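You operate a simulated robot arm through the tools that you are given. There is no shell and no other tool. Be economical: measure what you need, move in short steps, check, and stop when the job is done.

You run a simulated two-armed robot. Do the job below in one go: nothing can be reset, and whatever is moved stays where it is left.

## Task
Stand both Dapplor books from the wall shelf in the green tote, shut it and slot in the Dapplor card.

The check looks at the end state, three seconds after you hand in, the way a careful person would. Anything else that was tipped, shoved, dropped, spilled or broken makes it a failure.

## Robot
Two 7-joint arms with fingered hands on one trunk, on a base that drives. Base frame: it is fixed to the floor where the robot stands at the start and does not move with it; the origin is under the middle of the robot, x ahead of it, y to its left, z up; the surface under the hand at the start is at about z = 420. Units: mm, rad, N and s.
The left shoulder is at the start at [70, 162, 1396], the right one opposite. With the tool pointing down near the work surface each hand reaches from about 100 to 400 mm from the robot's upright axis, wherever it stands, measured 20 degrees to its own side. Places, roughly: green back flap [600, -200, 700]; green front flap [300, -200, 700]; tote (49x34x24 cm) [400, -200, 500]. Payload 4 kg a hand.
The TCP of each hand is the grasp point between the finger pads, 26 mm short of the fingertips. In the tool frame z runs along the fingers and y along their closing line. The gripper opens to 132 mm. The gripper's body begins 73 mm behind the TCP. The gripper is a hand of 4 fingers: y runs from the thumb to the fingers, the wrist lies at [0, 0, -224] in the tool frame, and closing takes about 1.5 s.
Orientation is that of the tool frame in the base frame, as a unit quaternion [x, y, z, w]. With the fingers straight down and closing along the base's y, the tool's x points along the base's -x, its y along +y and its z along -z.

## Interface
- The arms move only by the tool servo_tool. It takes "left_moves", "right_moves" or both (then of equal length, played together; a hand with none holds still); each is a list that holds one entry, the list of rows, each a list of 6 numbers: the turn, a rotation vector about the tool's x, y, z in rad, then the shift along the tool's x, y, z in m. In form: [[[wx, wy, wz, x, y, z], ...]]. A call has 1 to 12 rows; each row is the pose to reach, as a shift and turn from the pose commanded when the call began, along the tool's axes at that moment. "left_hand" and "right_hand" are, for a hand that has rows, the finger opening in m, from 0 to 0.132, set as the call begins (left out, the last holds). Rows are played at 5 a second. More than 50 mm and 0.15 rad between two rows, or a gripper value outside its range, and nothing of the call is played. Where a pose cannot be reached the arm comes as near as it can. A force on the tool above 90 N (or 10 N above the force at the start of the call, whichever is more), or a blocked arm, ends the call early, and 0.2 s more pass. Each finger travels about 45 mm/s and halts on what it meets, pressing with about 30 N; the grip force reading is that of the motor and also rises with nothing between the fingers. The clock runs only during rows and for 0.2 s after the last one: add rows that repeat a pose to give the fingers time. It gives the time, the measured TCP pose, the force on the tool (base axes), the opening and the grip force at its end, in the units of the frame above (readings bear some noise), with the torque about the TCP (base axes, N m) and any sound that the robot's microphone picked up.
- Cameras (640 x 400 px; columns grow to the right, rows downward): "scene" is now at [126.1, -18, 1605.7]; the picture's right is [-0.19, -0.98, 0.00], its down [-0.79, 0.16, -0.59] and it looks along [0.58, -0.12, -0.80] (base axes); focal length 257 px, centre (320, 200). "left" rides on the left gripper at [-73, 6, -94] in its tool frame; the picture's right is [-0.08, -1.00, 0.00], its down [0.78, -0.06, -0.62] and it looks along [0.61, -0.05, 0.79] (tool axes); focal length 230 px, centre (320, 200). "right" rides on the right gripper at [73, 6, -94] in its tool frame; the picture's right is [-0.08, 1.00, 0.00], its down [-0.79, -0.06, -0.62] and it looks along [-0.61, -0.05, 0.79] (tool axes); focal length 230 px, centre (320, 200). There is no depth. A picture from a camera that has moved, and an enlarged one, comes with that camera's place and axes in the base frame and with its lens. The place of the scene camera against the robot may be out by one fixed shift of up to 12 mm in any direction.
- capture(camera): a new picture of that camera. The clock stands still meanwhile.
- move_column(by): slides the trunk up (or, below 0, down) by that many mm; the arms and the scene camera ride with it, the base frame stays. It gives what a move gives, with no picture.
- roll_base(legs): drives the robot by 1 to 6 legs, each [ahead, left, turn to the left] in mm, mm and rad, along the robot's own axes; the way and the turn of a leg run together, so that a leg with both is an arc; at most 1500 mm and 3.142 rad a leg. The arms and the cameras ride along, it lands a little off, and it stops where it bumps. It gives what a move gives.
- move_fingers(finger1, finger2, finger3, thumb_bend, hand): sets how far each is bent, from 0 (flat) to 1 (curled in); at 0.3 the hand is open as for a grip, at 0.7 the pads meet at the TCP. One left out holds its place. A second passes; each finger stops where it meets its share of the squeeze, and holds until it gets a number again. A gripper value or a shape takes the hand back. It gives what a move gives, with no picture; readings hold the bend of each and the force on the fingers (four entries, about 0 where the hand has none), thumb and palm.
- grasp_type(shape, hand): the hand has 4 fingers and takes this shape, open, in about a second: jaw (thumb against the fingers, like two jaws); tri (thumb and two fingers); tip (a fingertip pinch); poke (one finger out to press); point (the index stretched); flat (the hand flat); cup (the hand cupped); fist (a fist). The gripper value then closes the fingers along that shape, each until it touches; the sizes above hold for jaw. It gives what a move gives, with no picture.
- pan_tilt(pan, tilt): turns the head with the scene camera to pan (to the left, within 1.501 rad either way) and tilt (down, from -0.506 to 1.204), counted from straight ahead of the robot. It gives what a move gives.
- enlarge(camera, box): a new picture of the part [left, top, right, bottom] of that camera's present view, enlarged. The clock stands still meanwhile.
- sign_off(): hands the job in; it is judged then, once.

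Work in short steps. Places have to be worked out from the pictures, the camera data and where the tool is seen: move nearer, look again, correct. Check each grasp and each placing, and mend what went wrong. You have 120 turns and 100 pictures in all, those below and enlarged ones among them. Open the grippers and draw the arms clear of the work before you hand the job in, unless the task says otherwise; then end with one line.

The tools are called after ">>>" by a JSON object that holds its "name" and its "arguments". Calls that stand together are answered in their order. servo_tool: Moves the arms, as the interface text tells. Its arguments: {"type":"object","properties":{"left_moves":{"type":"array","items":{"type":"array","items":{"type":"array","items":{"type":"number"}}}},"left_hand":{"type":"number"},"right_moves":{"type":"array","items":{"type":"array","items":{"type":"array","items":{"type":"number"}}}},"right_hand":{"type":"number"}},"required":[]} The other tools are called the same way: move_column (by) slides the trunk up or down; grasp_type (shape, hand) gives the hand a shape; move_fingers (finger1, finger2, finger3, thumb_bend, hand) moves the fingers one by one; roll_base (legs) drives the base; pan_tilt (pan, tilt) turns the head that bears the scene camera; capture (camera) takes a picture; enlarge (camera, box) takes an enlarged picture of a part of a camera's view; sign_off () hands the job in.

At the start:

```text
t: 0.0
left_position: [484.7, 26.3, 1316.8]
left_orientation: [0.001, 1.0, 0.0, 0.0]
left_wrist_force: [0.4, -0.4, -0.9]
left_torque: [-0.01, 0.01, 0.01]
left_width: 131.6
left_gripper_force: 0.0
left_shape: jaw
left_bend: [0.3, 0.3, 0.3, 0.3]
left_finger forces: [0.0, 0.0, 0.0, 0.0, 0.0, 0.1]
right_position: [498.8, -359.0, 1286.7]
right_orientation: [0.0, 1.0, 0.0, -0.001]
right_wrist_force: [-0.3, 0.0, 0.7]
right_torque: [-0.01, 0.0, -0.04]
right_width: 131.7
right_gripper_force: 0.0
right_shape: jaw
right_bend: [0.3, 0.3, 0.3, 0.3]
right_finger forces: [0.1, 0.0, 0.0, 0.1, 0.0, 0.0]
trunk travel left (down, up): [-875.0, 65.0]
robot x, y, heading: [0.3, 0.2, 0.004]
head pan, tilt: [-0.195, 0.934]
```

scene: 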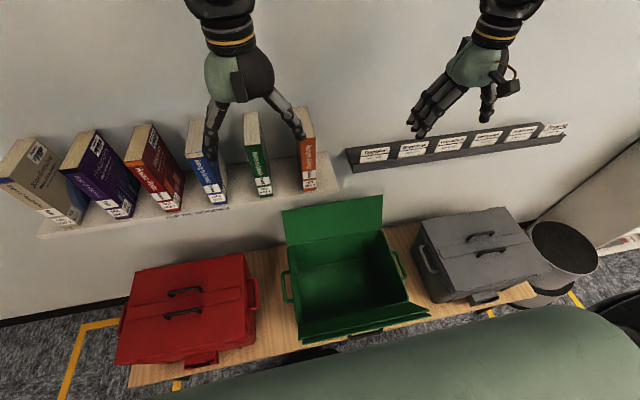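
right: 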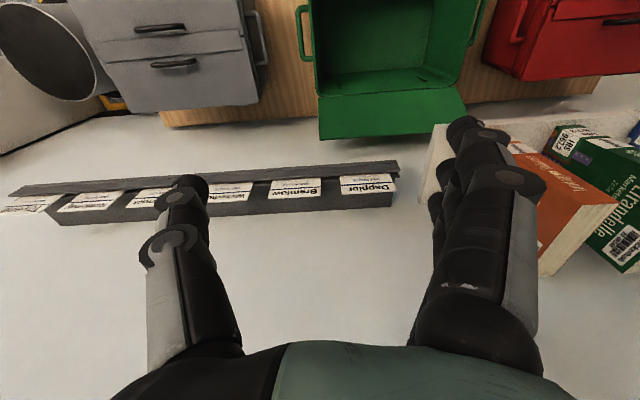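
left: 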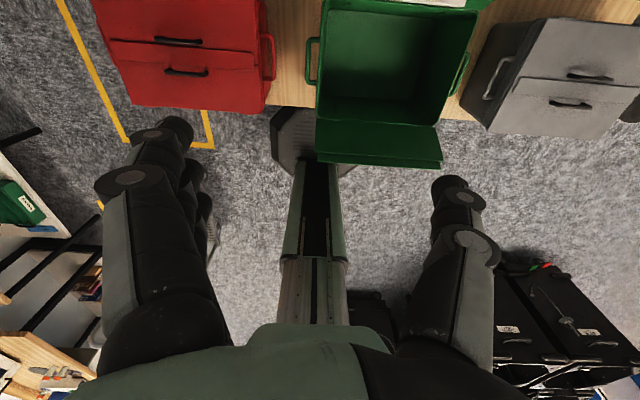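

The scene shows six books on a wall shelf, a green open tote and a card rail. I'll enlarge the books, the cards and the tote to read the labels.

>>> {"name": "enlarge", "arguments": {"camera": "scene", "box": [0, 90, 200, 240]}}

>>> {"name": "enlarge", "arguments": {"camera": "scene", "box": [170, 90, 350, 210]}}

>>> {"name": "enlarge", "arguments": {"camera": "scene", "box": [340, 100, 580, 190]}}

>>> {"name": "enlarge", "arguments": {"camera": "scene", "box": [260, 180, 560, 360]}}

```text
2.67 times, centred on (100, 165) of scene
camera zoom: at [126.1, -18.0, 1605.7], right [-0.19, -0.98, 0.0], down [-0.79, 0.16, -0.59], along [0.58, -0.12, -0.8], focal length 685 px, centre (907, 293)
```

zoom: 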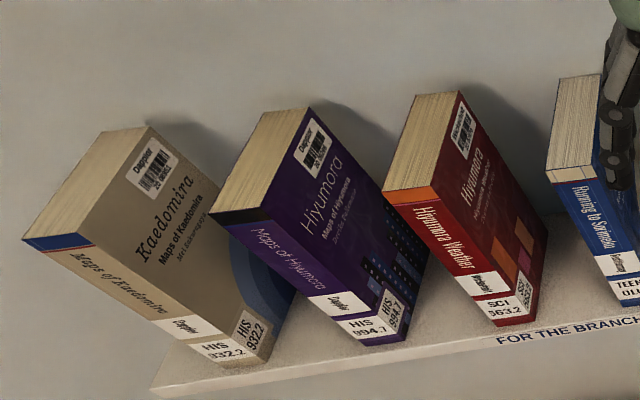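

```text
3.33 times, centred on (260, 150) of scene
camera zoom: at [126.1, -18.0, 1605.7], right [-0.19, -0.98, 0.0], down [-0.79, 0.16, -0.59], along [0.58, -0.12, -0.8], focal length 856 px, centre (520, 367)
```

zoom: 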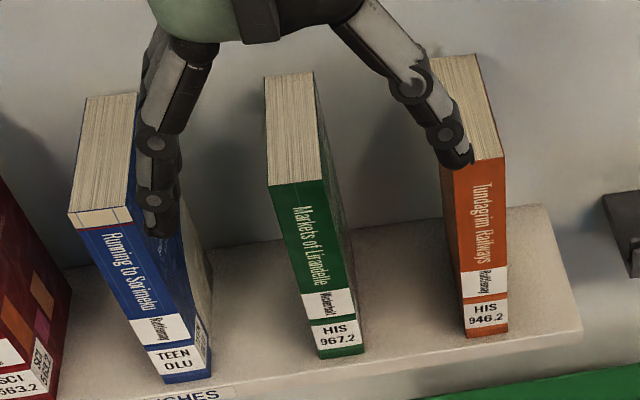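

```text
2.67 times, centred on (460, 145) of scene
camera zoom: at [126.1, -18.0, 1605.7], right [-0.19, -0.98, 0.0], down [-0.79, 0.16, -0.59], along [0.58, -0.12, -0.8], focal length 685 px, centre (-53, 347)
```

zoom: 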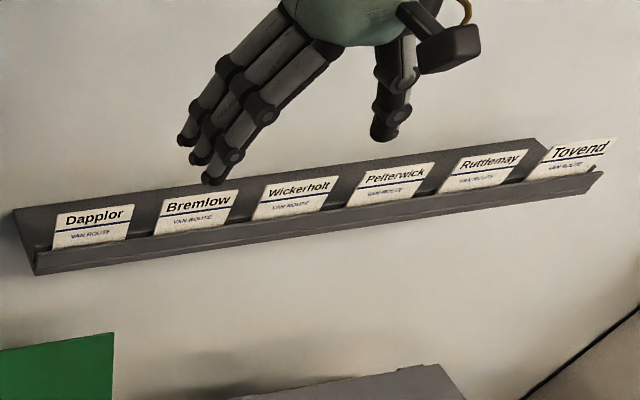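

```text
2.13 times, centred on (410, 270) of scene
camera zoom: at [126.1, -18.0, 1605.7], right [-0.19, -0.98, 0.0], down [-0.79, 0.16, -0.59], along [0.58, -0.12, -0.8], focal length 548 px, centre (128, 51)
```

zoom: 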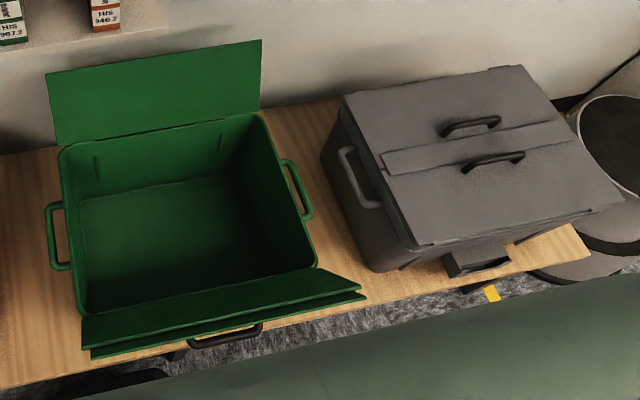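

Beige ("Maps of Kaedomira") and purple ("Maps of Hiyumora") carry Dapplor labels. I'll turn the head to get several views for triangulation.

>>> {"name": "pan_tilt", "arguments": {"pan": 0.5, "tilt": 0.7}}

>>> {"name": "capture", "arguments": {"camera": "scene"}}

>>> {"name": "pan_tilt", "arguments": {"pan": -0.3, "tilt": 0.9}}

>>> {"name": "move_column", "arguments": {"by": -150}}

>>> {"name": "capture", "arguments": {"camera": "scene"}}

```text
t: 1.1
left_position: [482.3, 25.8, 1317.8]
left_orientation: [0.0, 1.0, 0.0, 0.0]
left_wrist_force: [0.2, 0.8, -0.6]
left_torque: [0.0, 0.01, 0.03]
left_width: 132.1
left_gripper_force: 0.0
left_shape: jaw
left_bend: [0.3, 0.3, 0.3, 0.3]
left_finger forces: [0.0, 0.1, 0.0, 0.0, 0.0, 0.0]
right_position: [499.6, -359.1, 1286.2]
right_orientation: [0.001, 1.0, 0.001, 0.0]
right_wrist_force: [0.4, 0.8, 0.5]
right_torque: [-0.01, -0.01, 0.0]
right_width: 131.8
right_gripper_force: 0.0
right_shape: jaw
right_bend: [0.3, 0.3, 0.3, 0.3]
right_finger forces: [0.0, 0.1, 0.0, 0.1, 0.1, 0.1]
trunk travel left (down, up): [-875.0, 65.0]
robot x, y, heading: [1.4, 2.8, -0.001]
head pan, tilt: [0.499, 0.7]
```

```text
92 pictures are left
camera scene: at [128.5, 36.7, 1624.3], right [0.48, -0.88, 0.0], down [-0.57, -0.31, -0.76], along [0.67, 0.37, -0.64], focal length 257 px, centre (320, 200)
```

scene: 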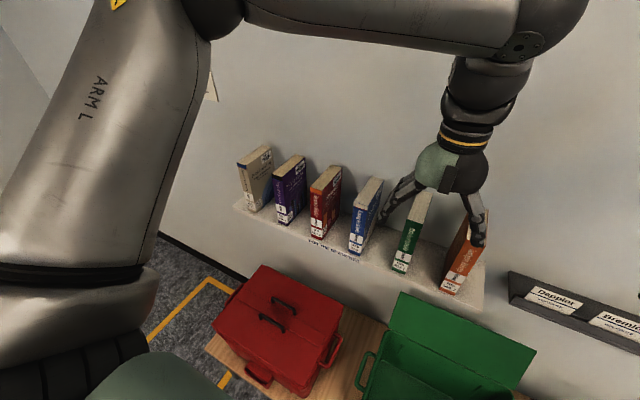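

```text
t: 2.2
left_position: [483.8, 26.0, 1317.1]
left_orientation: [0.0, 1.0, -0.001, 0.0]
left_wrist_force: [-0.1, 0.0, 0.9]
left_torque: [0.03, 0.01, 0.02]
left_width: 131.6
left_gripper_force: 0.1
left_shape: jaw
left_bend: [0.3, 0.3, 0.3, 0.3]
left_finger forces: [0.0, 0.0, 0.1, 0.0, 0.0, 0.0]
right_position: [499.7, -358.5, 1287.4]
right_orientation: [0.0, 1.0, 0.0, 0.0]
right_wrist_force: [-0.5, 0.5, -0.2]
right_torque: [-0.03, 0.04, -0.03]
right_width: 131.8
right_gripper_force: 0.1
right_shape: jaw
right_bend: [0.3, 0.3, 0.3, 0.3]
right_finger forces: [0.1, 0.0, 0.1, 0.1, 0.0, 0.1]
trunk travel left (down, up): [-875.0, 65.0]
robot x, y, heading: [0.1, 0.7, 0.001]
head pan, tilt: [-0.3, 0.901]
```

```text
t: 3.9
left_position: [482.7, 25.8, 1166.6]
left_orientation: [0.001, 1.0, 0.0, 0.0]
left_wrist_force: [0.6, 0.1, 0.4]
left_torque: [-0.01, -0.02, -0.01]
left_width: 131.8
left_gripper_force: 0.0
left_shape: jaw
left_bend: [0.3, 0.3, 0.3, 0.3]
left_finger forces: [0.0, 0.1, 0.1, 0.1, 0.0, 0.1]
right_position: [500.1, -358.2, 1137.6]
right_orientation: [-0.001, 1.0, 0.0, -0.001]
right_wrist_force: [1.2, 0.7, 1.4]
right_torque: [-0.01, -0.02, 0.02]
right_width: 132.0
right_gripper_force: 0.1
right_shape: jaw
right_bend: [0.3, 0.3, 0.3, 0.3]
right_finger forces: [0.0, 0.0, 0.0, 0.0, 0.0, 0.0]
trunk travel left (down, up): [-725.0, 215.0]
robot x, y, heading: [0.4, 2.9, 0.001]
head pan, tilt: [-0.3, 0.901]
```

```text
91 pictures are left
camera scene: at [125.9, -26.1, 1458.2], right [-0.3, -0.96, 0.0], down [-0.75, 0.23, -0.62], along [0.59, -0.18, -0.78], focal length 257 px, centre (320, 200)
```

scene: 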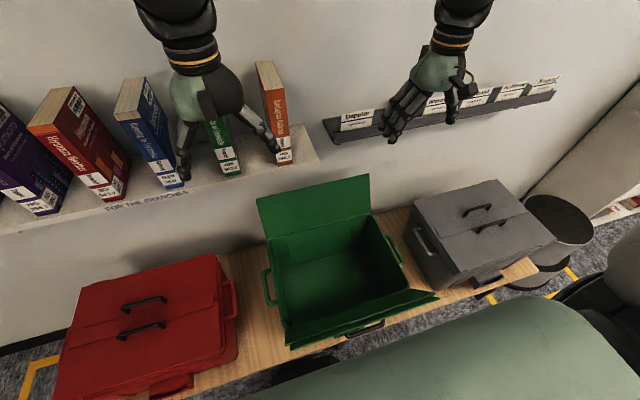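

Triangulating roughly: shelf top z≈1000, book spines x≈615, books about 200 tall, beige y≈570, purple y≈430. I'll drive left to face them and view again.

>>> {"name": "roll_base", "arguments": {"legs": [[0, 350, 0]]}}

>>> {"name": "pan_tilt", "arguments": {"pan": 0.2, "tilt": 0.7}}

>>> {"name": "capture", "arguments": {"camera": "scene"}}

>>> {"name": "capture", "arguments": {"camera": "right"}}

```text
t: 6.2
left_position: [479.9, 377.0, 1166.1]
left_orientation: [-0.001, 1.0, 0.0, 0.0]
left_wrist_force: [-0.1, -0.1, 0.6]
left_torque: [-0.02, 0.02, -0.01]
left_width: 132.0
left_gripper_force: 0.1
left_shape: jaw
left_bend: [0.3, 0.3, 0.3, 0.3]
left_finger forces: [0.0, 0.1, 0.1, 0.0, 0.1, 0.0]
right_position: [500.3, -5.1, 1136.8]
right_orientation: [-0.002, 1.0, 0.0, 0.001]
right_wrist_force: [0.0, -0.5, 0.5]
right_torque: [0.0, -0.01, -0.04]
right_width: 131.7
right_gripper_force: 0.1
right_shape: jaw
right_bend: [0.3, 0.3, 0.3, 0.3]
right_finger forces: [0.0, 0.1, 0.1, 0.0, 0.1, 0.1]
trunk travel left (down, up): [-725.0, 215.0]
robot x, y, heading: [-0.4, 349.8, 0.009]
head pan, tilt: [-0.3, 0.901]
```

```text
t: 7.2
left_position: [482.4, 378.5, 1167.2]
left_orientation: [-0.002, 1.0, 0.0, -0.001]
left_wrist_force: [-0.3, -0.1, 0.2]
left_torque: [0.01, 0.01, 0.01]
left_width: 131.9
left_gripper_force: 0.1
left_shape: jaw
left_bend: [0.3, 0.3, 0.3, 0.3]
left_finger forces: [0.1, 0.0, 0.1, 0.0, 0.0, 0.0]
right_position: [498.7, -6.9, 1136.0]
right_orientation: [-0.002, 1.0, 0.0, -0.001]
right_wrist_force: [0.2, -0.2, 0.3]
right_torque: [0.01, 0.01, 0.0]
right_width: 131.8
right_gripper_force: 0.0
right_shape: jaw
right_bend: [0.3, 0.3, 0.3, 0.3]
right_finger forces: [0.1, 0.0, 0.1, 0.0, 0.0, 0.0]
trunk travel left (down, up): [-725.0, 215.0]
robot x, y, heading: [-0.4, 351.3, 0.009]
head pan, tilt: [0.201, 0.7]
```

```text
90 pictures are left
camera scene: at [136.1, 364.3, 1474.3], right [0.2, -0.98, 0.0], down [-0.63, -0.13, -0.76], along [0.75, 0.16, -0.64], focal length 257 px, centre (320, 200)
```

scene: 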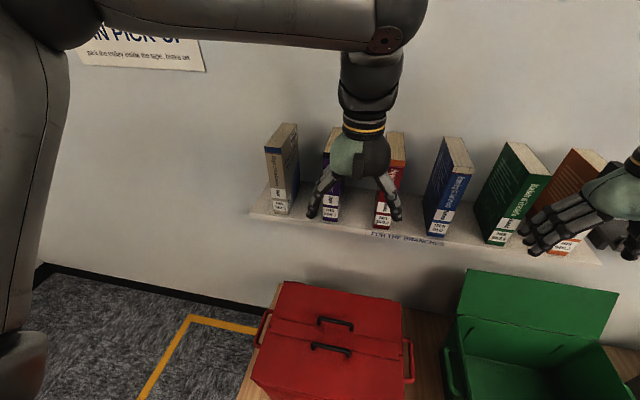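

```text
89 pictures are left
camera right: at [426.7, -0.6, 1229.7], right [0.07, 1.0, 0.0], down [0.79, -0.06, 0.62], along [0.61, -0.04, -0.79], focal length 230 px, centre (320, 200)
```

right: 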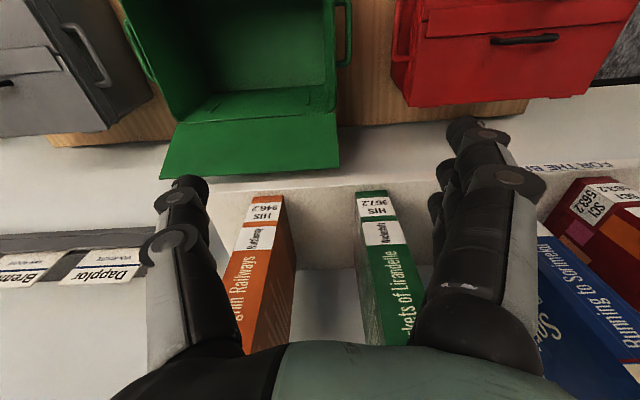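

Beige book spans y≈546–593, purple y≈414–452, spines x≈617, tops z≈1195. The left hand's camera block would sit near the wall, so the right hand (camera on robot side) is safer; I'll look left for driving room.

>>> {"name": "pan_tilt", "arguments": {"pan": 1.4, "tilt": 0.8}}

>>> {"name": "capture", "arguments": {"camera": "scene"}}

```text
t: 8.6
left_position: [482.1, 378.1, 1166.7]
left_orientation: [-0.002, 1.0, 0.0, 0.0]
left_wrist_force: [-0.4, -0.4, -0.5]
left_torque: [-0.03, -0.01, 0.0]
left_width: 131.7
left_gripper_force: 0.1
left_shape: jaw
left_bend: [0.3, 0.3, 0.3, 0.3]
left_finger forces: [0.1, 0.0, 0.0, 0.0, 0.1, 0.1]
right_position: [500.2, -6.5, 1135.9]
right_orientation: [-0.003, 1.0, 0.0, 0.001]
right_wrist_force: [0.1, 0.4, -0.3]
right_torque: [0.0, -0.01, -0.01]
right_width: 131.7
right_gripper_force: 0.1
right_shape: jaw
right_bend: [0.3, 0.3, 0.3, 0.3]
right_finger forces: [0.0, 0.1, 0.0, 0.0, 0.0, 0.0]
trunk travel left (down, up): [-725.0, 215.0]
robot x, y, heading: [-1.3, 351.3, 0.008]
head pan, tilt: [1.4, 0.799]
```

```text
88 pictures are left
camera scene: at [66.4, 426.8, 1466.1], right [0.99, -0.17, 0.0], down [-0.12, -0.71, -0.7], along [0.12, 0.69, -0.72], focal length 257 px, centre (320, 200)
```

scene: 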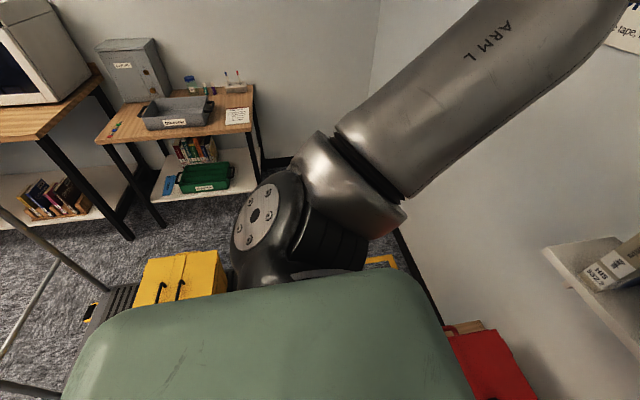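

The left side has a trolley near y≈900+, so I'll move only modestly: raise the trunk, shift left 150 and turn left 0.5 rad so the right hand faces the Dapplor books.

>>> {"name": "move_column", "arguments": {"by": 160}}

>>> {"name": "roll_base", "arguments": {"legs": [[0, 140, 0], [0, 0, 0.5]]}}

>>> {"name": "pan_tilt", "arguments": {"pan": -0.45, "tilt": 0.6}}

>>> {"name": "capture", "arguments": {"camera": "scene"}}

>>> {"name": "capture", "arguments": {"camera": "right"}}

```text
t: 10.4
left_position: [482.4, 377.8, 1326.5]
left_orientation: [-0.002, 1.0, 0.0, 0.0]
left_wrist_force: [0.9, -0.2, 0.2]
left_torque: [-0.02, 0.0, -0.01]
left_width: 131.8
left_gripper_force: 0.0
left_shape: jaw
left_bend: [0.3, 0.3, 0.3, 0.3]
left_finger forces: [0.0, 0.0, 0.1, 0.0, 0.0, 0.1]
right_position: [500.6, -6.5, 1296.1]
right_orientation: [-0.002, 1.0, 0.0, -0.001]
right_wrist_force: [-0.6, 0.4, 0.0]
right_torque: [0.02, 0.0, -0.02]
right_width: 132.1
right_gripper_force: 0.1
right_shape: jaw
right_bend: [0.3, 0.3, 0.3, 0.3]
right_finger forces: [0.0, 0.1, 0.1, 0.0, 0.1, 0.1]
trunk travel left (down, up): [-885.0, 55.0]
robot x, y, heading: [0.6, 352.1, -0.001]
head pan, tilt: [1.4, 0.799]
```

```text
t: 13.1
left_position: [413.5, 741.5, 1327.6]
left_orientation: [-0.243, 0.97, 0.0, 0.0]
left_wrist_force: [0.3, -0.3, -0.2]
left_torque: [-0.04, -0.01, 0.01]
left_width: 132.0
left_gripper_force: 0.0
left_shape: jaw
left_bend: [0.3, 0.3, 0.3, 0.3]
left_finger forces: [0.1, 0.0, 0.1, 0.1, 0.1, 0.1]
right_position: [607.4, 410.4, 1296.7]
right_orientation: [-0.244, 0.97, 0.001, -0.001]
right_wrist_force: [0.3, -0.5, 0.0]
right_torque: [0.01, -0.01, -0.04]
right_width: 131.7
right_gripper_force: 0.1
right_shape: jaw
right_bend: [0.3, 0.3, 0.3, 0.3]
right_finger forces: [0.1, 0.0, 0.0, 0.0, 0.0, 0.0]
trunk travel left (down, up): [-885.0, 55.0]
robot x, y, heading: [-0.6, 492.2, 0.494]
head pan, tilt: [1.4, 0.799]
```

```text
t: 14.9
left_position: [413.8, 741.8, 1327.3]
left_orientation: [-0.243, 0.97, 0.0, 0.0]
left_wrist_force: [0.0, 0.6, -0.2]
left_torque: [0.0, -0.01, -0.03]
left_width: 131.9
left_gripper_force: 0.0
left_shape: jaw
left_bend: [0.3, 0.3, 0.3, 0.3]
left_finger forces: [0.1, 0.1, 0.1, 0.1, 0.0, 0.1]
right_position: [608.2, 410.5, 1297.3]
right_orientation: [-0.244, 0.97, 0.0, 0.0]
right_wrist_force: [0.5, -0.4, -0.3]
right_torque: [0.01, -0.02, -0.01]
right_width: 132.0
right_gripper_force: 0.1
right_shape: jaw
right_bend: [0.3, 0.3, 0.3, 0.3]
right_finger forces: [0.0, 0.0, 0.0, 0.1, 0.1, 0.0]
trunk travel left (down, up): [-885.0, 55.0]
robot x, y, heading: [-4.6, 493.2, 0.49]
head pan, tilt: [-0.45, 0.6]
```

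```text
87 pictures are left
camera scene: at [134.8, 515.5, 1643.0], right [0.04, -1.0, 0.0], down [-0.56, -0.02, -0.82], along [0.82, 0.03, -0.57], focal length 257 px, centre (320, 200)
```

scene: 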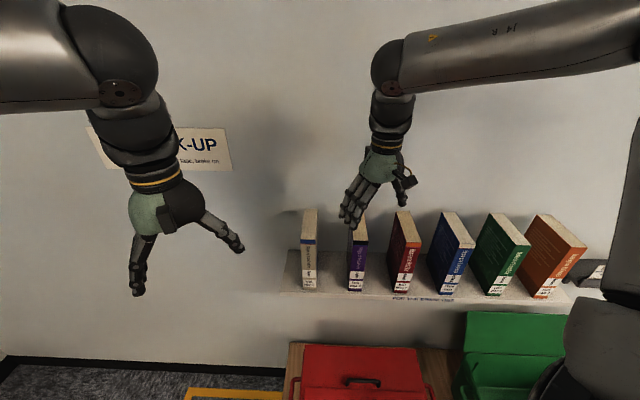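

```text
86 pictures are left
camera right: at [540.8, 381.5, 1389.7], right [-0.4, 0.92, 0.0], down [0.72, 0.32, 0.62], along [0.56, 0.25, -0.79], focal length 230 px, centre (320, 200)
```

right: 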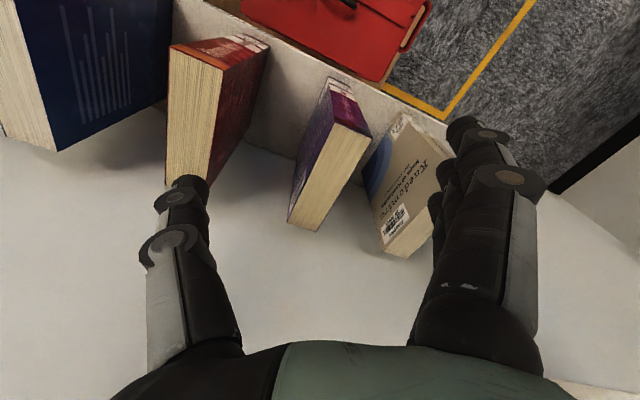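

Right camera gives purple's top face at x≈595–723, y≈421–456 (z≈1195 assumed). I'll rotate the tool square to the shelf and hover over its centre.

>>> {"name": "servo_tool", "arguments": {"right_moves": [[[0, 0, 0.123, -0.015, 0, 0], [0, 0, 0.246, -0.03, 0, 0], [0, 0, 0.37, -0.045, -0.001, 0], [0, 0, 0.493, -0.061, -0.001, 0], [0, 0, 0.493, -0.061, -0.001, 0]]], "right_hand": 0.1}}

>>> {"name": "capture", "arguments": {"camera": "right"}}

>>> {"name": "capture", "arguments": {"camera": "scene"}}

```text
t: 16.1
left_position: [411.8, 742.1, 1326.7]
left_orientation: [-0.242, 0.97, 0.0, 0.0]
left_wrist_force: [1.1, 1.4, 0.4]
left_torque: [0.03, 0.0, -0.04]
left_width: 131.8
left_gripper_force: 0.0
left_shape: jaw
left_bend: [0.3, 0.3, 0.3, 0.3]
left_finger forces: [0.0, 0.0, 0.1, 0.0, 0.0, 0.1]
right_position: [662.3, 437.8, 1296.1]
right_orientation: [0.002, 1.0, 0.0, 0.001]
right_wrist_force: [-0.1, 0.2, 0.2]
right_torque: [-0.02, -0.02, 0.0]
right_width: 100.4
right_gripper_force: 0.0
right_shape: jaw
right_bend: [0.63, 0.63, 0.63, 0.59]
right_finger forces: [0.1, 0.1, 0.0, 0.0, 0.0, 0.1]
trunk travel left (down, up): [-885.0, 55.0]
robot x, y, heading: [-2.8, 494.0, 0.495]
head pan, tilt: [-0.45, 0.6]
```

```text
85 pictures are left
camera right: at [589.1, 444.2, 1389.2], right [0.08, 1.0, 0.0], down [0.79, -0.06, 0.62], along [0.61, -0.05, -0.79], focal length 230 px, centre (320, 200)
```

right: 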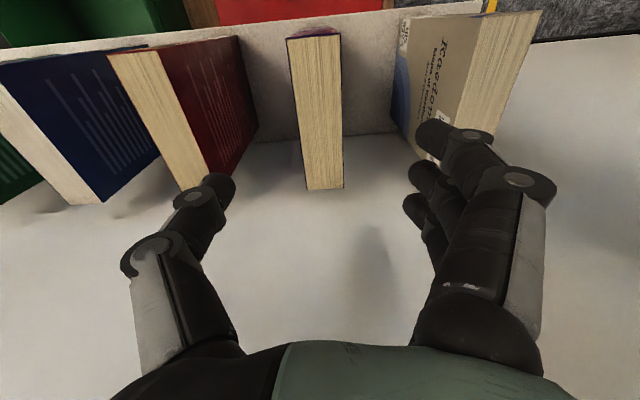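

```text
84 pictures are left
camera scene: at [135.0, 515.5, 1642.9], right [0.04, -1.0, 0.0], down [-0.56, -0.02, -0.82], along [0.82, 0.03, -0.57], focal length 257 px, centre (320, 200)
```

scene: 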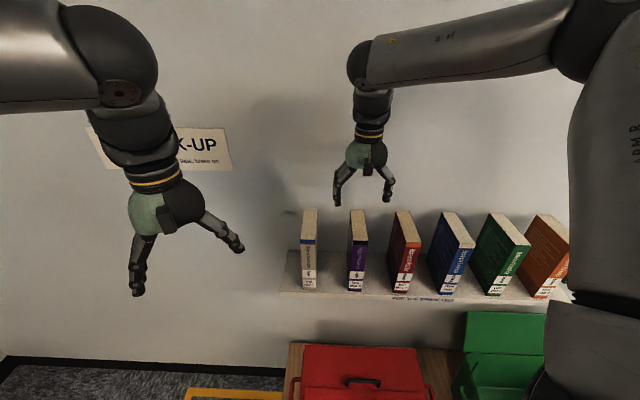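

Both views agree: purple top at z≈1195, centre (660, 438.5). The tool is centred; lower 146 mm, then close.

>>> {"name": "servo_tool", "arguments": {"right_moves": [[[0, 0, 0, 0, 0, 0.04], [0, 0, 0, 0, 0, 0.08], [0, 0, 0, 0, 0, 0.115], [0, 0, 0, 0, 0, 0.146], [0, 0, 0, 0, 0, 0.146]]]}}

>>> {"name": "servo_tool", "arguments": {"right_moves": [[[0, 0, 0, 0, 0, 0], [0, 0, 0, 0, 0, 0], [0, 0, 0, 0, 0, 0], [0, 0, 0, 0, 0, 0], [0, 0, 0, 0, 0, 0], [0, 0, 0, 0, 0, 0], [0, 0, 0, 0, 0, 0], [0, 0, 0, 0, 0, 0]]], "right_hand": 0.01}}

>>> {"name": "capture", "arguments": {"camera": "right"}}

```text
t: 17.3
left_position: [413.4, 742.4, 1325.9]
left_orientation: [-0.243, 0.97, 0.001, 0.0]
left_wrist_force: [0.0, -0.1, -0.1]
left_torque: [-0.02, 0.04, 0.02]
left_width: 131.9
left_gripper_force: 0.1
left_shape: jaw
left_bend: [0.3, 0.3, 0.3, 0.3]
left_finger forces: [0.1, 0.1, 0.1, 0.1, 0.1, 0.1]
right_position: [661.9, 437.5, 1149.2]
right_orientation: [0.001, 1.0, 0.0, 0.0]
right_wrist_force: [0.2, 0.4, 0.5]
right_torque: [0.02, 0.01, -0.02]
right_width: 100.5
right_gripper_force: 0.0
right_shape: jaw
right_bend: [0.63, 0.63, 0.63, 0.59]
right_finger forces: [0.1, 0.1, 0.0, 0.0, 0.0, 0.1]
trunk travel left (down, up): [-885.0, 55.0]
robot x, y, heading: [-1.6, 495.9, 0.493]
head pan, tilt: [-0.45, 0.6]
```

```text
t: 19.1
left_position: [411.4, 742.4, 1327.3]
left_orientation: [-0.243, 0.97, 0.0, -0.001]
left_wrist_force: [0.1, 0.8, -0.9]
left_torque: [-0.01, -0.04, -0.03]
left_width: 131.7
left_gripper_force: 0.0
left_shape: jaw
left_bend: [0.3, 0.3, 0.3, 0.3]
left_finger forces: [0.0, 0.0, 0.1, 0.0, 0.0, 0.0]
right_position: [662.3, 437.4, 1149.0]
right_orientation: [0.0, 1.0, -0.001, 0.0]
right_wrist_force: [-0.7, -0.2, 0.5]
right_torque: [0.08, 0.01, 0.01]
right_width: 32.0
right_gripper_force: 29.9
right_shape: jaw
right_bend: [0.73, 0.73, 0.73, 0.7]
right_finger forces: [9.2, 9.2, 9.3, 0.2, 26.7, 0.1]
trunk travel left (down, up): [-885.0, 55.0]
robot x, y, heading: [-1.1, 491.5, 0.493]
head pan, tilt: [-0.45, 0.6]
```

```text
83 pictures are left
camera right: at [588.5, 444.3, 1242.2], right [0.08, 1.0, 0.0], down [0.79, -0.06, 0.62], along [0.61, -0.05, -0.79], focal length 230 px, centre (320, 200)
```

right: 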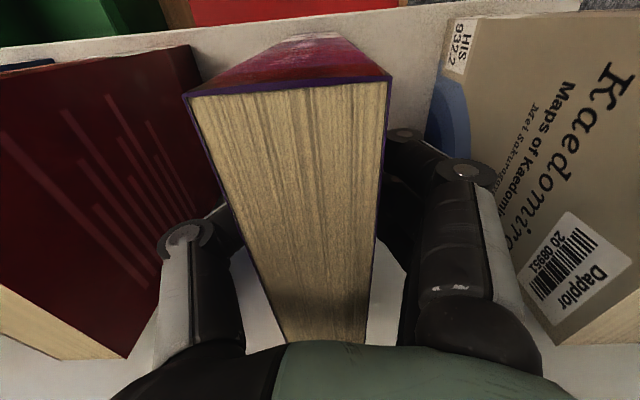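

Purple is gripped (32 mm, ~27 N). Lift 70 mm straight up.

>>> {"name": "servo_tool", "arguments": {"right_moves": [[[0, 0, 0, 0, 0, -0.02], [0, 0, 0, 0, 0, -0.045], [0, 0, 0, 0, 0, -0.07], [0, 0, 0, 0, 0, -0.07]]]}}

>>> {"name": "capture", "arguments": {"camera": "scene"}}

```text
t: 20.1
left_position: [414.1, 742.9, 1326.1]
left_orientation: [-0.243, 0.97, 0.0, 0.0]
left_wrist_force: [0.3, -0.3, 0.8]
left_torque: [0.0, -0.03, 0.03]
left_width: 132.0
left_gripper_force: 0.1
left_shape: jaw
left_bend: [0.3, 0.3, 0.3, 0.3]
left_finger forces: [0.1, 0.0, 0.0, 0.0, 0.0, 0.0]
right_position: [662.6, 440.0, 1219.1]
right_orientation: [0.001, 1.0, 0.0, -0.001]
right_wrist_force: [0.7, 0.1, -4.3]
right_torque: [-0.01, 0.0, 0.02]
right_width: 32.2
right_gripper_force: 30.3
right_shape: jaw
right_bend: [0.73, 0.73, 0.73, 0.7]
right_finger forces: [9.1, 9.1, 9.1, 0.0, 27.3, 0.0]
trunk travel left (down, up): [-885.0, 55.0]
robot x, y, heading: [1.8, 489.9, 0.491]
head pan, tilt: [-0.45, 0.6]
```

```text
82 pictures are left
camera scene: at [136.2, 515.5, 1642.8], right [0.04, -1.0, 0.0], down [-0.57, -0.02, -0.82], along [0.82, 0.03, -0.57], focal length 257 px, centre (320, 200)
```

scene: 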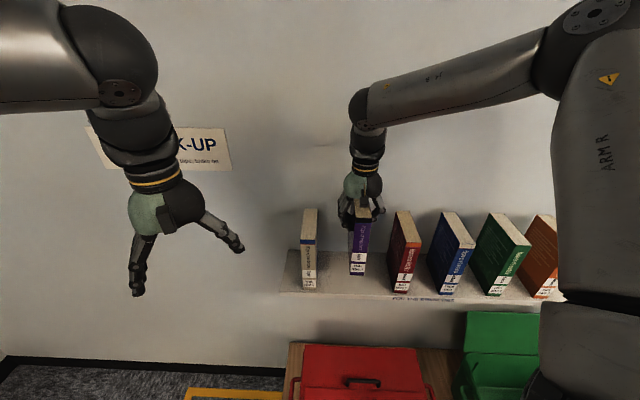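

Lifted cleanly. Pull it back 230 mm clear of the shelf, then turn and drive back to the tote.

>>> {"name": "servo_tool", "arguments": {"right_moves": [[[0, 0, 0, 0.02, 0, -0.01], [0, 0, 0, 0.06, 0, -0.01], [0, 0, 0, 0.1, 0, -0.01], [0, 0, 0, 0.145, 0, -0.01], [0, 0, 0, 0.19, 0, -0.01], [0, 0, 0, 0.23, 0, -0.01], [0, 0, 0, 0.23, 0, -0.01]]]}}

>>> {"name": "roll_base", "arguments": {"legs": [[0, 0, -0.49], [0, -500, 0]]}}

>>> {"name": "pan_tilt", "arguments": {"pan": -0.3, "tilt": 0.95}}

>>> {"name": "capture", "arguments": {"camera": "scene"}}

```text
t: 21.7
left_position: [414.6, 742.8, 1326.3]
left_orientation: [-0.243, 0.97, 0.0, -0.001]
left_wrist_force: [0.8, 0.1, 0.3]
left_torque: [-0.01, 0.02, 0.02]
left_width: 131.6
left_gripper_force: 0.1
left_shape: jaw
left_bend: [0.3, 0.3, 0.3, 0.3]
left_finger forces: [0.0, 0.1, 0.0, 0.1, 0.0, 0.0]
right_position: [433.2, 440.5, 1231.8]
right_orientation: [0.001, 1.0, 0.0, -0.001]
right_wrist_force: [0.1, -0.3, -4.2]
right_torque: [0.03, -0.02, 0.02]
right_width: 32.1
right_gripper_force: 30.3
right_shape: jaw
right_bend: [0.73, 0.73, 0.73, 0.7]
right_finger forces: [9.0, 9.0, 9.0, 0.0, 27.1, 0.1]
trunk travel left (down, up): [-885.0, 55.0]
robot x, y, heading: [-0.6, 493.3, 0.494]
head pan, tilt: [-0.45, 0.6]
```

```text
t: 26.1
left_position: [480.9, 16.1, 1327.1]
left_orientation: [0.004, 1.0, -0.002, 0.0]
left_wrist_force: [-0.3, 0.4, -0.9]
left_torque: [0.0, 0.04, 0.02]
left_width: 131.5
left_gripper_force: 0.0
left_shape: jaw
left_bend: [0.3, 0.3, 0.3, 0.3]
left_finger forces: [0.1, 0.0, 0.0, 0.1, 0.1, 0.1]
right_position: [352.6, -259.0, 1233.4]
right_orientation: [0.248, 0.969, -0.001, -0.001]
right_wrist_force: [-0.3, 0.1, -3.9]
right_torque: [-0.02, -0.01, 0.01]
right_width: 32.0
right_gripper_force: 30.0
right_shape: jaw
right_bend: [0.73, 0.73, 0.73, 0.7]
right_finger forces: [9.1, 9.1, 9.1, 0.0, 27.0, 0.1]
trunk travel left (down, up): [-885.0, 55.0]
robot x, y, heading: [-5.3, -5.5, -0.01]
head pan, tilt: [-0.45, 0.6]
```

```text
t: 26.9
left_position: [480.8, 13.5, 1326.8]
left_orientation: [0.004, 1.0, 0.0, 0.0]
left_wrist_force: [0.4, 1.1, 0.0]
left_torque: [0.03, 0.04, -0.03]
left_width: 131.8
left_gripper_force: 0.0
left_shape: jaw
left_bend: [0.3, 0.3, 0.3, 0.3]
left_finger forces: [0.1, 0.0, 0.1, 0.1, 0.1, 0.1]
right_position: [352.2, -262.6, 1232.2]
right_orientation: [0.248, 0.969, 0.0, -0.002]
right_wrist_force: [-0.4, 0.1, -4.7]
right_torque: [-0.01, 0.0, 0.01]
right_width: 31.8
right_gripper_force: 29.4
right_shape: jaw
right_bend: [0.73, 0.73, 0.73, 0.7]
right_finger forces: [8.9, 9.0, 9.0, 0.0, 27.2, 0.0]
trunk travel left (down, up): [-885.0, 55.0]
robot x, y, heading: [0.1, -6.7, -0.011]
head pan, tilt: [-0.3, 0.949]
```

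```text
81 pictures are left
camera scene: at [120.3, -34.8, 1614.6], right [-0.3, -0.95, 0.0], down [-0.77, 0.25, -0.58], along [0.55, -0.18, -0.81], focal length 257 px, centre (320, 200)
```

scene: 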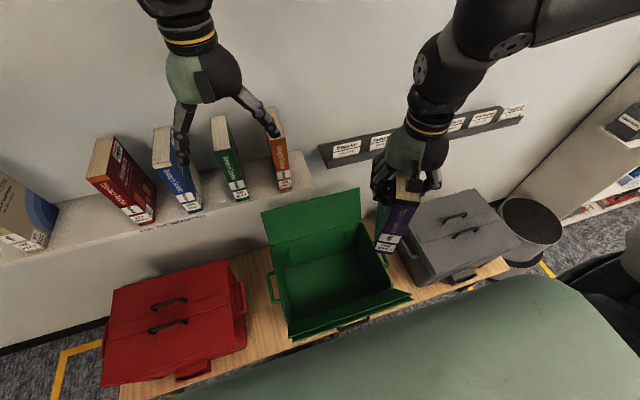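

Holding well. Realign the tool and move over the tote at (465, -270), with the left arm moved 200 mm left out of the way.

>>> {"name": "servo_tool", "arguments": {"right_moves": [[[0, 0, -0.0835, -0.017, 0.008, 0], [0, 0, -0.167, -0.034, 0.016, 0], [0, 0, -0.25, -0.051, 0.024, 0], [0, 0, -0.334, -0.068, 0.032, 0], [0, 0, -0.417, -0.085, 0.04, 0], [0, 0, -0.501, -0.1026, 0.048, 0], [0, 0, -0.501, -0.1026, 0.048, 0]]], "left_moves": [[[0, 0, 0, 0, 0.035, 0], [0, 0, 0, 0, 0.07, 0], [0, 0, 0, 0, 0.105, 0], [0, 0, 0, 0, 0.14, 0], [0, 0, 0, 0, 0.17, 0], [0, 0, 0, 0, 0.2, 0], [0, 0, 0, 0, 0.2, 0]]]}}

>>> {"name": "capture", "arguments": {"camera": "right"}}

>>> {"name": "enlarge", "arguments": {"camera": "scene", "box": [240, 170, 480, 350]}}

```text
t: 28.5
left_position: [483.7, 213.0, 1327.1]
left_orientation: [0.005, 1.0, -0.001, 0.0]
left_wrist_force: [0.1, -0.7, -0.1]
left_torque: [0.05, 0.01, -0.02]
left_width: 131.7
left_gripper_force: 0.1
left_shape: jaw
left_bend: [0.3, 0.3, 0.3, 0.3]
left_finger forces: [0.1, 0.1, 0.0, 0.0, 0.0, 0.0]
right_position: [466.5, -270.0, 1231.8]
right_orientation: [0.0, 1.0, 0.0, -0.001]
right_wrist_force: [0.9, 0.1, -4.0]
right_torque: [0.0, 0.0, 0.0]
right_width: 32.0
right_gripper_force: 29.5
right_shape: jaw
right_bend: [0.73, 0.73, 0.73, 0.7]
right_finger forces: [9.1, 9.0, 9.1, 0.0, 27.2, 0.1]
trunk travel left (down, up): [-885.0, 55.0]
robot x, y, heading: [-5.0, -10.2, -0.008]
head pan, tilt: [-0.3, 0.949]
```

```text
80 pictures are left
camera right: at [393.5, -263.5, 1325.2], right [0.08, 1.0, 0.0], down [0.79, -0.06, 0.62], along [0.61, -0.05, -0.79], focal length 230 px, centre (320, 200)
```

right: 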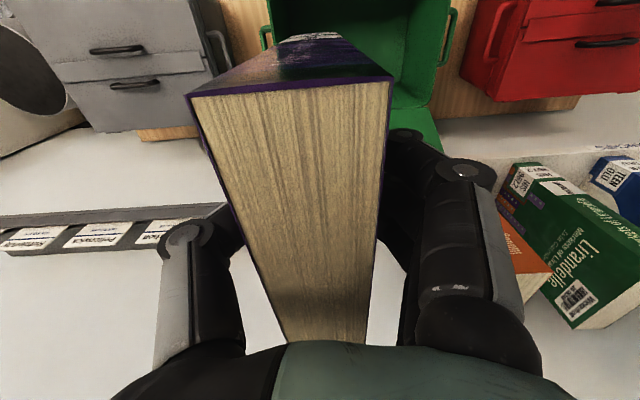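

```text
2.22 times, centred on (360, 260) of scene
camera zoom: at [120.1, -34.9, 1614.5], right [-0.3, -0.95, 0.0], down [-0.77, 0.25, -0.58], along [0.55, -0.18, -0.81], focal length 571 px, centre (231, 67)
```

zoom: 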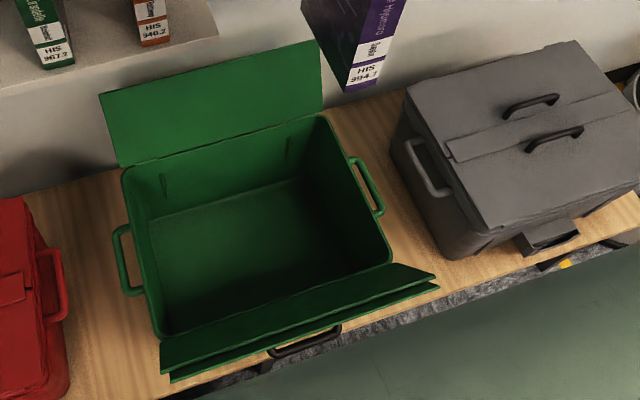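

Tote rim interior ≈ x 315–600, y −378–5. Lower the trunk 350 mm, then check the view.

>>> {"name": "move_column", "arguments": {"by": -350}}

>>> {"name": "capture", "arguments": {"camera": "scene"}}

>>> {"name": "capture", "arguments": {"camera": "right"}}

>>> {"name": "capture", "arguments": {"camera": "left"}}

```text
t: 31.9
left_position: [484.3, 212.8, 976.8]
left_orientation: [0.005, 1.0, 0.0, 0.0]
left_wrist_force: [-1.0, 0.1, -0.4]
left_torque: [0.0, 0.0, 0.01]
left_width: 131.8
left_gripper_force: 0.1
left_shape: jaw
left_bend: [0.3, 0.3, 0.3, 0.3]
left_finger forces: [0.1, 0.0, 0.0, 0.1, 0.0, 0.0]
right_position: [466.2, -268.1, 882.2]
right_orientation: [-0.001, 1.0, 0.0, 0.001]
right_wrist_force: [1.2, -0.1, -3.7]
right_torque: [0.01, -0.01, -0.01]
right_width: 32.2
right_gripper_force: 29.9
right_shape: jaw
right_bend: [0.73, 0.73, 0.73, 0.7]
right_finger forces: [9.2, 8.9, 9.1, 0.0, 27.3, 0.0]
trunk travel left (down, up): [-535.0, 405.0]
robot x, y, heading: [-4.4, -10.6, -0.012]
head pan, tilt: [-0.3, 0.949]
```

```text
78 pictures are left
camera scene: at [120.2, -34.0, 1264.6], right [-0.3, -0.95, 0.0], down [-0.78, 0.25, -0.58], along [0.55, -0.18, -0.81], focal length 257 px, centre (320, 200)
```

scene: 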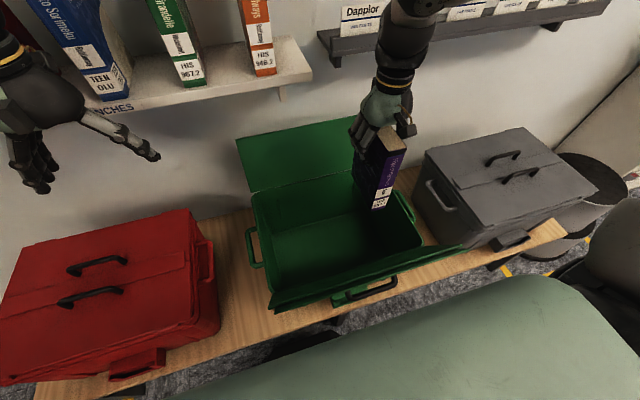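

```text
77 pictures are left
camera right: at [393.4, -262.6, 975.4], right [0.08, 1.0, 0.0], down [0.79, -0.06, 0.62], along [0.61, -0.05, -0.79], focal length 230 px, centre (320, 200)
```

right: 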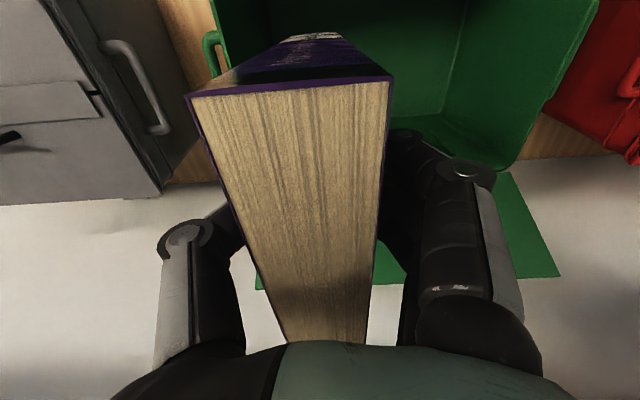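

```text
76 pictures are left
camera left: at [557.3, 218.9, 1069.4], right [0.07, -1.0, 0.0], down [-0.79, -0.05, 0.62], along [-0.62, -0.04, -0.79], focal length 230 px, centre (320, 200)
```

left: 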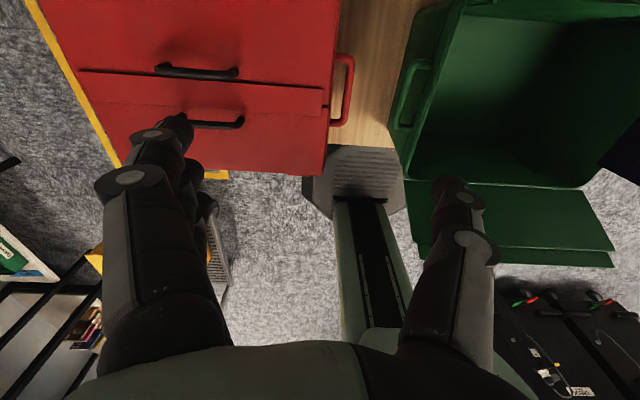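

Rim triangulates at z≈661. The book is well inside the opening; lower by arm 270 mm in steps.

>>> {"name": "servo_tool", "arguments": {"right_moves": [[[0, 0, 0, 0, 0, 0.03], [0, 0, 0, 0, 0, 0.07], [0, 0, 0, 0, 0, 0.11], [0, 0, 0, 0, 0, 0.15], [0, 0, 0, 0, 0, 0.19], [0, 0, 0, 0, 0, 0.23], [0, 0, 0, 0, 0, 0.26], [0, 0, 0, 0, 0, 0.26]]]}}

>>> {"name": "capture", "arguments": {"camera": "scene"}}

```text
t: 33.7
left_position: [485.5, 215.3, 975.2]
left_orientation: [0.004, 1.0, 0.0, 0.0]
left_wrist_force: [-0.1, 1.2, -0.2]
left_torque: [0.01, -0.04, -0.01]
left_width: 131.7
left_gripper_force: 0.0
left_shape: jaw
left_bend: [0.3, 0.3, 0.3, 0.3]
left_finger forces: [0.1, 0.0, 0.0, 0.0, 0.0, 0.0]
right_position: [461.5, -277.8, 632.5]
right_orientation: [0.0, 1.0, 0.0, 0.001]
right_wrist_force: [-0.1, -0.8, -4.6]
right_torque: [0.02, -0.02, 0.04]
right_width: 32.0
right_gripper_force: 30.3
right_shape: jaw
right_bend: [0.73, 0.73, 0.73, 0.7]
right_finger forces: [9.1, 9.1, 9.2, 0.0, 27.3, 0.0]
right hand out of reach, approached as far as the arm can: row 7, 8
trunk travel left (down, up): [-535.0, 405.0]
robot x, y, heading: [-5.5, -6.9, -0.006]
head pan, tilt: [-0.3, 0.949]
```

```text
75 pictures are left
camera scene: at [120.4, -33.7, 1264.5], right [-0.3, -0.95, 0.0], down [-0.78, 0.25, -0.58], along [0.55, -0.18, -0.81], focal length 257 px, centre (320, 200)
```

scene: 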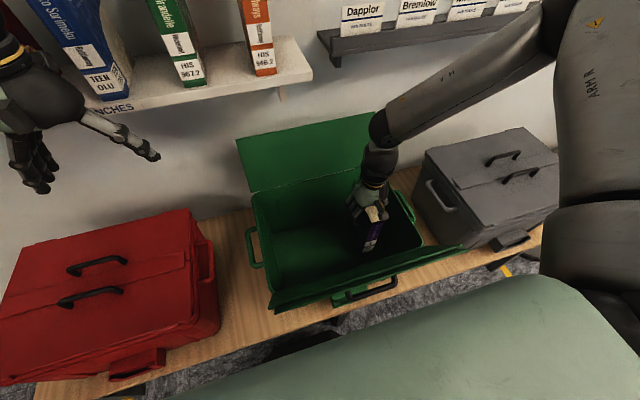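

Arm reached its limit at z≈632; use the trunk for the rest in small steps.

>>> {"name": "move_column", "arguments": {"by": -35}}

>>> {"name": "enlarge", "arguments": {"camera": "scene", "box": [240, 100, 480, 250]}}

```text
t: 34.5
left_position: [485.4, 213.3, 940.5]
left_orientation: [0.004, 1.0, 0.0, 0.001]
left_wrist_force: [-0.4, 0.0, 0.4]
left_torque: [-0.01, 0.0, 0.01]
left_width: 131.9
left_gripper_force: 0.0
left_shape: jaw
left_bend: [0.3, 0.3, 0.3, 0.3]
left_finger forces: [0.0, 0.0, 0.0, 0.0, 0.1, 0.0]
right_position: [461.4, -276.5, 599.1]
right_orientation: [0.0, 1.0, 0.001, 0.0]
right_wrist_force: [0.5, 0.4, -4.7]
right_torque: [-0.01, 0.01, 0.01]
right_width: 31.7
right_gripper_force: 29.9
right_shape: jaw
right_bend: [0.73, 0.73, 0.73, 0.7]
right_finger forces: [9.1, 9.0, 9.0, 0.1, 27.3, 0.1]
trunk travel left (down, up): [-500.0, 440.0]
robot x, y, heading: [-4.7, -6.3, -0.01]
head pan, tilt: [-0.3, 0.949]
```

```text
2.67 times, centred on (360, 175) of scene
camera zoom: at [119.7, -34.0, 1229.6], right [-0.3, -0.95, 0.0], down [-0.77, 0.25, -0.58], along [0.55, -0.18, -0.81], focal length 685 px, centre (213, 267)
```

zoom: 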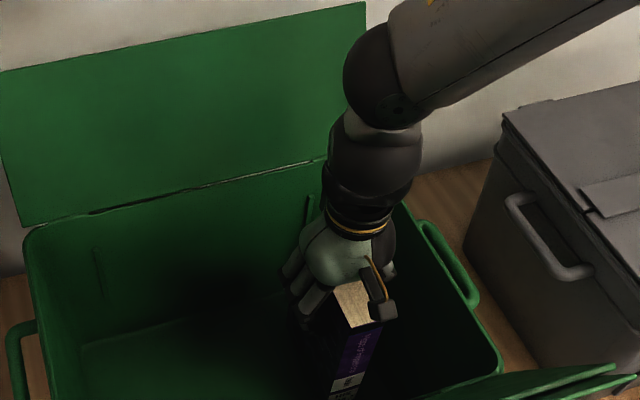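

Still free (-4.7 N weight). Continue down in small steps.

>>> {"name": "move_column", "arguments": {"by": -12}}

>>> {"name": "move_column", "arguments": {"by": -6}}

```text
t: 35.1
left_position: [484.4, 212.9, 928.2]
left_orientation: [0.004, 1.0, -0.001, 0.001]
left_wrist_force: [0.1, -0.5, 0.1]
left_torque: [0.01, 0.0, -0.02]
left_width: 132.0
left_gripper_force: 0.0
left_shape: jaw
left_bend: [0.3, 0.3, 0.3, 0.3]
left_finger forces: [0.0, 0.0, 0.1, 0.0, 0.0, 0.0]
right_position: [461.4, -278.2, 586.1]
right_orientation: [0.0, 1.0, 0.0, 0.0]
right_wrist_force: [0.4, -0.6, -3.8]
right_torque: [0.01, -0.01, 0.0]
right_width: 31.8
right_gripper_force: 29.8
right_shape: jaw
right_bend: [0.73, 0.73, 0.73, 0.7]
right_finger forces: [9.0, 9.2, 9.2, 0.0, 27.3, 0.0]
trunk travel left (down, up): [-488.0, 452.0]
robot x, y, heading: [-7.4, -15.5, -0.008]
head pan, tilt: [-0.3, 0.949]
```

```text
t: 35.7
left_position: [484.2, 212.9, 923.3]
left_orientation: [0.004, 1.0, -0.001, 0.0]
left_wrist_force: [0.0, 0.8, 0.7]
left_torque: [-0.01, -0.03, 0.02]
left_width: 132.0
left_gripper_force: 0.2
left_shape: jaw
left_bend: [0.3, 0.3, 0.3, 0.3]
left_finger forces: [0.0, 0.1, 0.0, 0.0, 0.0, 0.0]
right_position: [461.6, -278.0, 582.0]
right_orientation: [0.0, 1.0, 0.0, -0.001]
right_wrist_force: [0.5, -0.3, -5.3]
right_torque: [0.01, -0.03, 0.01]
right_width: 31.9
right_gripper_force: 30.3
right_shape: jaw
right_bend: [0.73, 0.73, 0.73, 0.7]
right_finger forces: [9.1, 9.1, 9.1, 0.0, 27.3, 0.1]
trunk travel left (down, up): [-482.0, 458.0]
robot x, y, heading: [-8.1, -6.8, -0.007]
head pan, tilt: [-0.3, 0.949]
```

Still hanging free at TCP z=582. Continue.

>>> {"name": "move_column", "arguments": {"by": -5}}

>>> {"name": "move_column", "arguments": {"by": -4}}

>>> {"name": "move_column", "arguments": {"by": -3}}

```text
t: 36.2
left_position: [484.5, 214.8, 917.8]
left_orientation: [0.004, 1.0, 0.0, -0.001]
left_wrist_force: [-0.4, 0.8, 0.6]
left_torque: [-0.03, 0.01, -0.02]
left_width: 132.0
left_gripper_force: 0.0
left_shape: jaw
left_bend: [0.3, 0.3, 0.3, 0.3]
left_finger forces: [0.0, 0.0, 0.0, 0.0, 0.0, 0.1]
right_position: [462.0, -277.9, 575.2]
right_orientation: [0.0, 1.0, 0.0, -0.001]
right_wrist_force: [-0.1, -0.2, -3.4]
right_torque: [-0.01, -0.02, -0.03]
right_width: 31.9
right_gripper_force: 29.7
right_shape: jaw
right_bend: [0.73, 0.73, 0.73, 0.7]
right_finger forces: [9.1, 9.1, 9.1, 0.0, 27.3, 0.1]
trunk travel left (down, up): [-477.0, 463.0]
robot x, y, heading: [-7.8, -7.3, -0.01]
head pan, tilt: [-0.3, 0.949]
```

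```text
t: 36.7
left_position: [483.3, 214.6, 915.7]
left_orientation: [0.004, 1.0, 0.001, 0.0]
left_wrist_force: [-0.4, 0.7, 0.0]
left_torque: [-0.04, -0.02, 0.0]
left_width: 132.2
left_gripper_force: 0.1
left_shape: jaw
left_bend: [0.3, 0.3, 0.3, 0.3]
left_finger forces: [0.0, 0.0, 0.0, 0.0, 0.0, 0.0]
right_position: [461.5, -277.5, 572.4]
right_orientation: [0.0, 1.0, 0.001, 0.001]
right_wrist_force: [-1.1, -1.3, 14.2]
right_torque: [-0.04, 0.03, -0.02]
right_width: 32.4
right_gripper_force: 30.0
right_shape: jaw
right_bend: [0.73, 0.73, 0.73, 0.7]
right_finger forces: [10.3, 10.1, 10.0, 0.0, 31.3, 0.0]
trunk travel left (down, up): [-473.0, 467.0]
robot x, y, heading: [-1.8, -11.0, -0.009]
head pan, tilt: [-0.3, 0.949]
```

```text
t: 37.2
left_position: [482.4, 214.5, 912.2]
left_orientation: [0.004, 1.0, 0.0, 0.0]
left_wrist_force: [-0.6, -0.2, 0.2]
left_torque: [-0.01, 0.01, 0.03]
left_width: 131.7
left_gripper_force: 0.0
left_shape: jaw
left_bend: [0.3, 0.3, 0.3, 0.3]
left_finger forces: [0.1, 0.0, 0.1, 0.0, 0.0, 0.0]
right_position: [461.3, -276.4, 572.1]
right_orientation: [0.0, 1.0, 0.0, 0.004]
right_wrist_force: [-0.8, -1.7, 34.5]
right_torque: [-0.08, 0.08, -0.02]
right_width: 34.3
right_gripper_force: 29.8
right_shape: jaw
right_bend: [0.74, 0.74, 0.74, 0.71]
right_finger forces: [11.6, 11.1, 11.0, 0.0, 36.1, 0.0]
trunk travel left (down, up): [-470.0, 470.0]
robot x, y, heading: [-6.6, -4.6, -0.004]
head pan, tilt: [-0.3, 0.949]
```

Contact at TCP z≈572. Relieve pressure by 4 mm, then open the hand.

>>> {"name": "move_column", "arguments": {"by": 4}}

>>> {"name": "servo_tool", "arguments": {"right_moves": [[[0, 0, 0, 0, 0, 0], [0, 0, 0, 0, 0, 0], [0, 0, 0, 0, 0, 0], [0, 0, 0, 0, 0, 0], [0, 0, 0, 0, 0, 0], [0, 0, 0, 0, 0, 0]]], "right_hand": 0.08}}

>>> {"name": "capture", "arguments": {"camera": "right"}}

```text
t: 37.8
left_position: [483.9, 214.2, 914.8]
left_orientation: [0.004, 1.0, -0.001, 0.0]
left_wrist_force: [0.3, 0.7, -1.1]
left_torque: [0.04, 0.0, 0.03]
left_width: 132.1
left_gripper_force: 0.0
left_shape: jaw
left_bend: [0.3, 0.3, 0.3, 0.3]
left_finger forces: [0.0, 0.0, 0.0, 0.0, 0.0, 0.1]
right_position: [460.6, -277.6, 572.9]
right_orientation: [0.0, 1.0, 0.0, 0.001]
right_wrist_force: [3.4, 0.2, 11.7]
right_torque: [0.05, -0.08, 0.01]
right_width: 33.6
right_gripper_force: 30.0
right_shape: jaw
right_bend: [0.74, 0.74, 0.74, 0.71]
right_finger forces: [11.0, 10.8, 10.8, 0.1, 32.1, 0.1]
trunk travel left (down, up): [-474.0, 466.0]
robot x, y, heading: [-2.1, -5.5, -0.008]
head pan, tilt: [-0.3, 0.949]
```

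```text
t: 39.2
left_position: [485.4, 212.8, 915.7]
left_orientation: [0.004, 1.0, -0.001, 0.0]
left_wrist_force: [-0.2, -0.1, 0.3]
left_torque: [0.02, 0.0, -0.02]
left_width: 131.8
left_gripper_force: 0.1
left_shape: jaw
left_bend: [0.3, 0.3, 0.3, 0.3]
left_finger forces: [0.1, 0.0, 0.0, 0.0, 0.1, 0.0]
right_position: [460.7, -276.4, 573.2]
right_orientation: [0.0, 1.0, 0.001, 0.0]
right_wrist_force: [-0.3, -0.4, -0.5]
right_torque: [0.02, 0.02, 0.04]
right_width: 79.5
right_gripper_force: 0.1
right_shape: jaw
right_bend: [0.71, 0.71, 0.71, 0.71]
right_finger forces: [0.0, 0.1, 0.0, 0.1, 0.0, 0.0]
trunk travel left (down, up): [-474.0, 466.0]
robot x, y, heading: [-2.7, -9.7, -0.011]
head pan, tilt: [-0.3, 0.949]
```

```text
73 pictures are left
camera right: at [388.3, -271.7, 665.7], right [0.08, 1.0, 0.0], down [0.78, -0.06, 0.62], along [0.61, -0.05, -0.79], focal length 230 px, centre (320, 200)
```

right: 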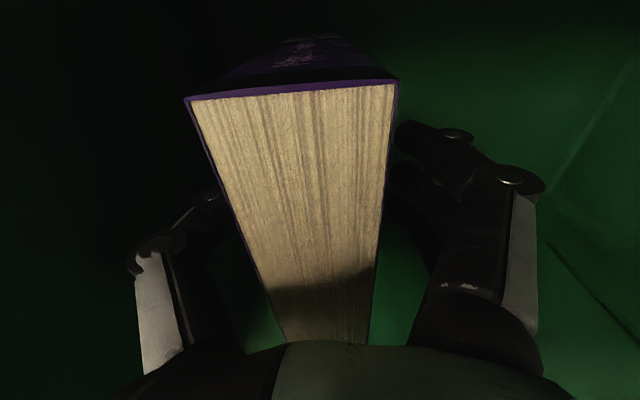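

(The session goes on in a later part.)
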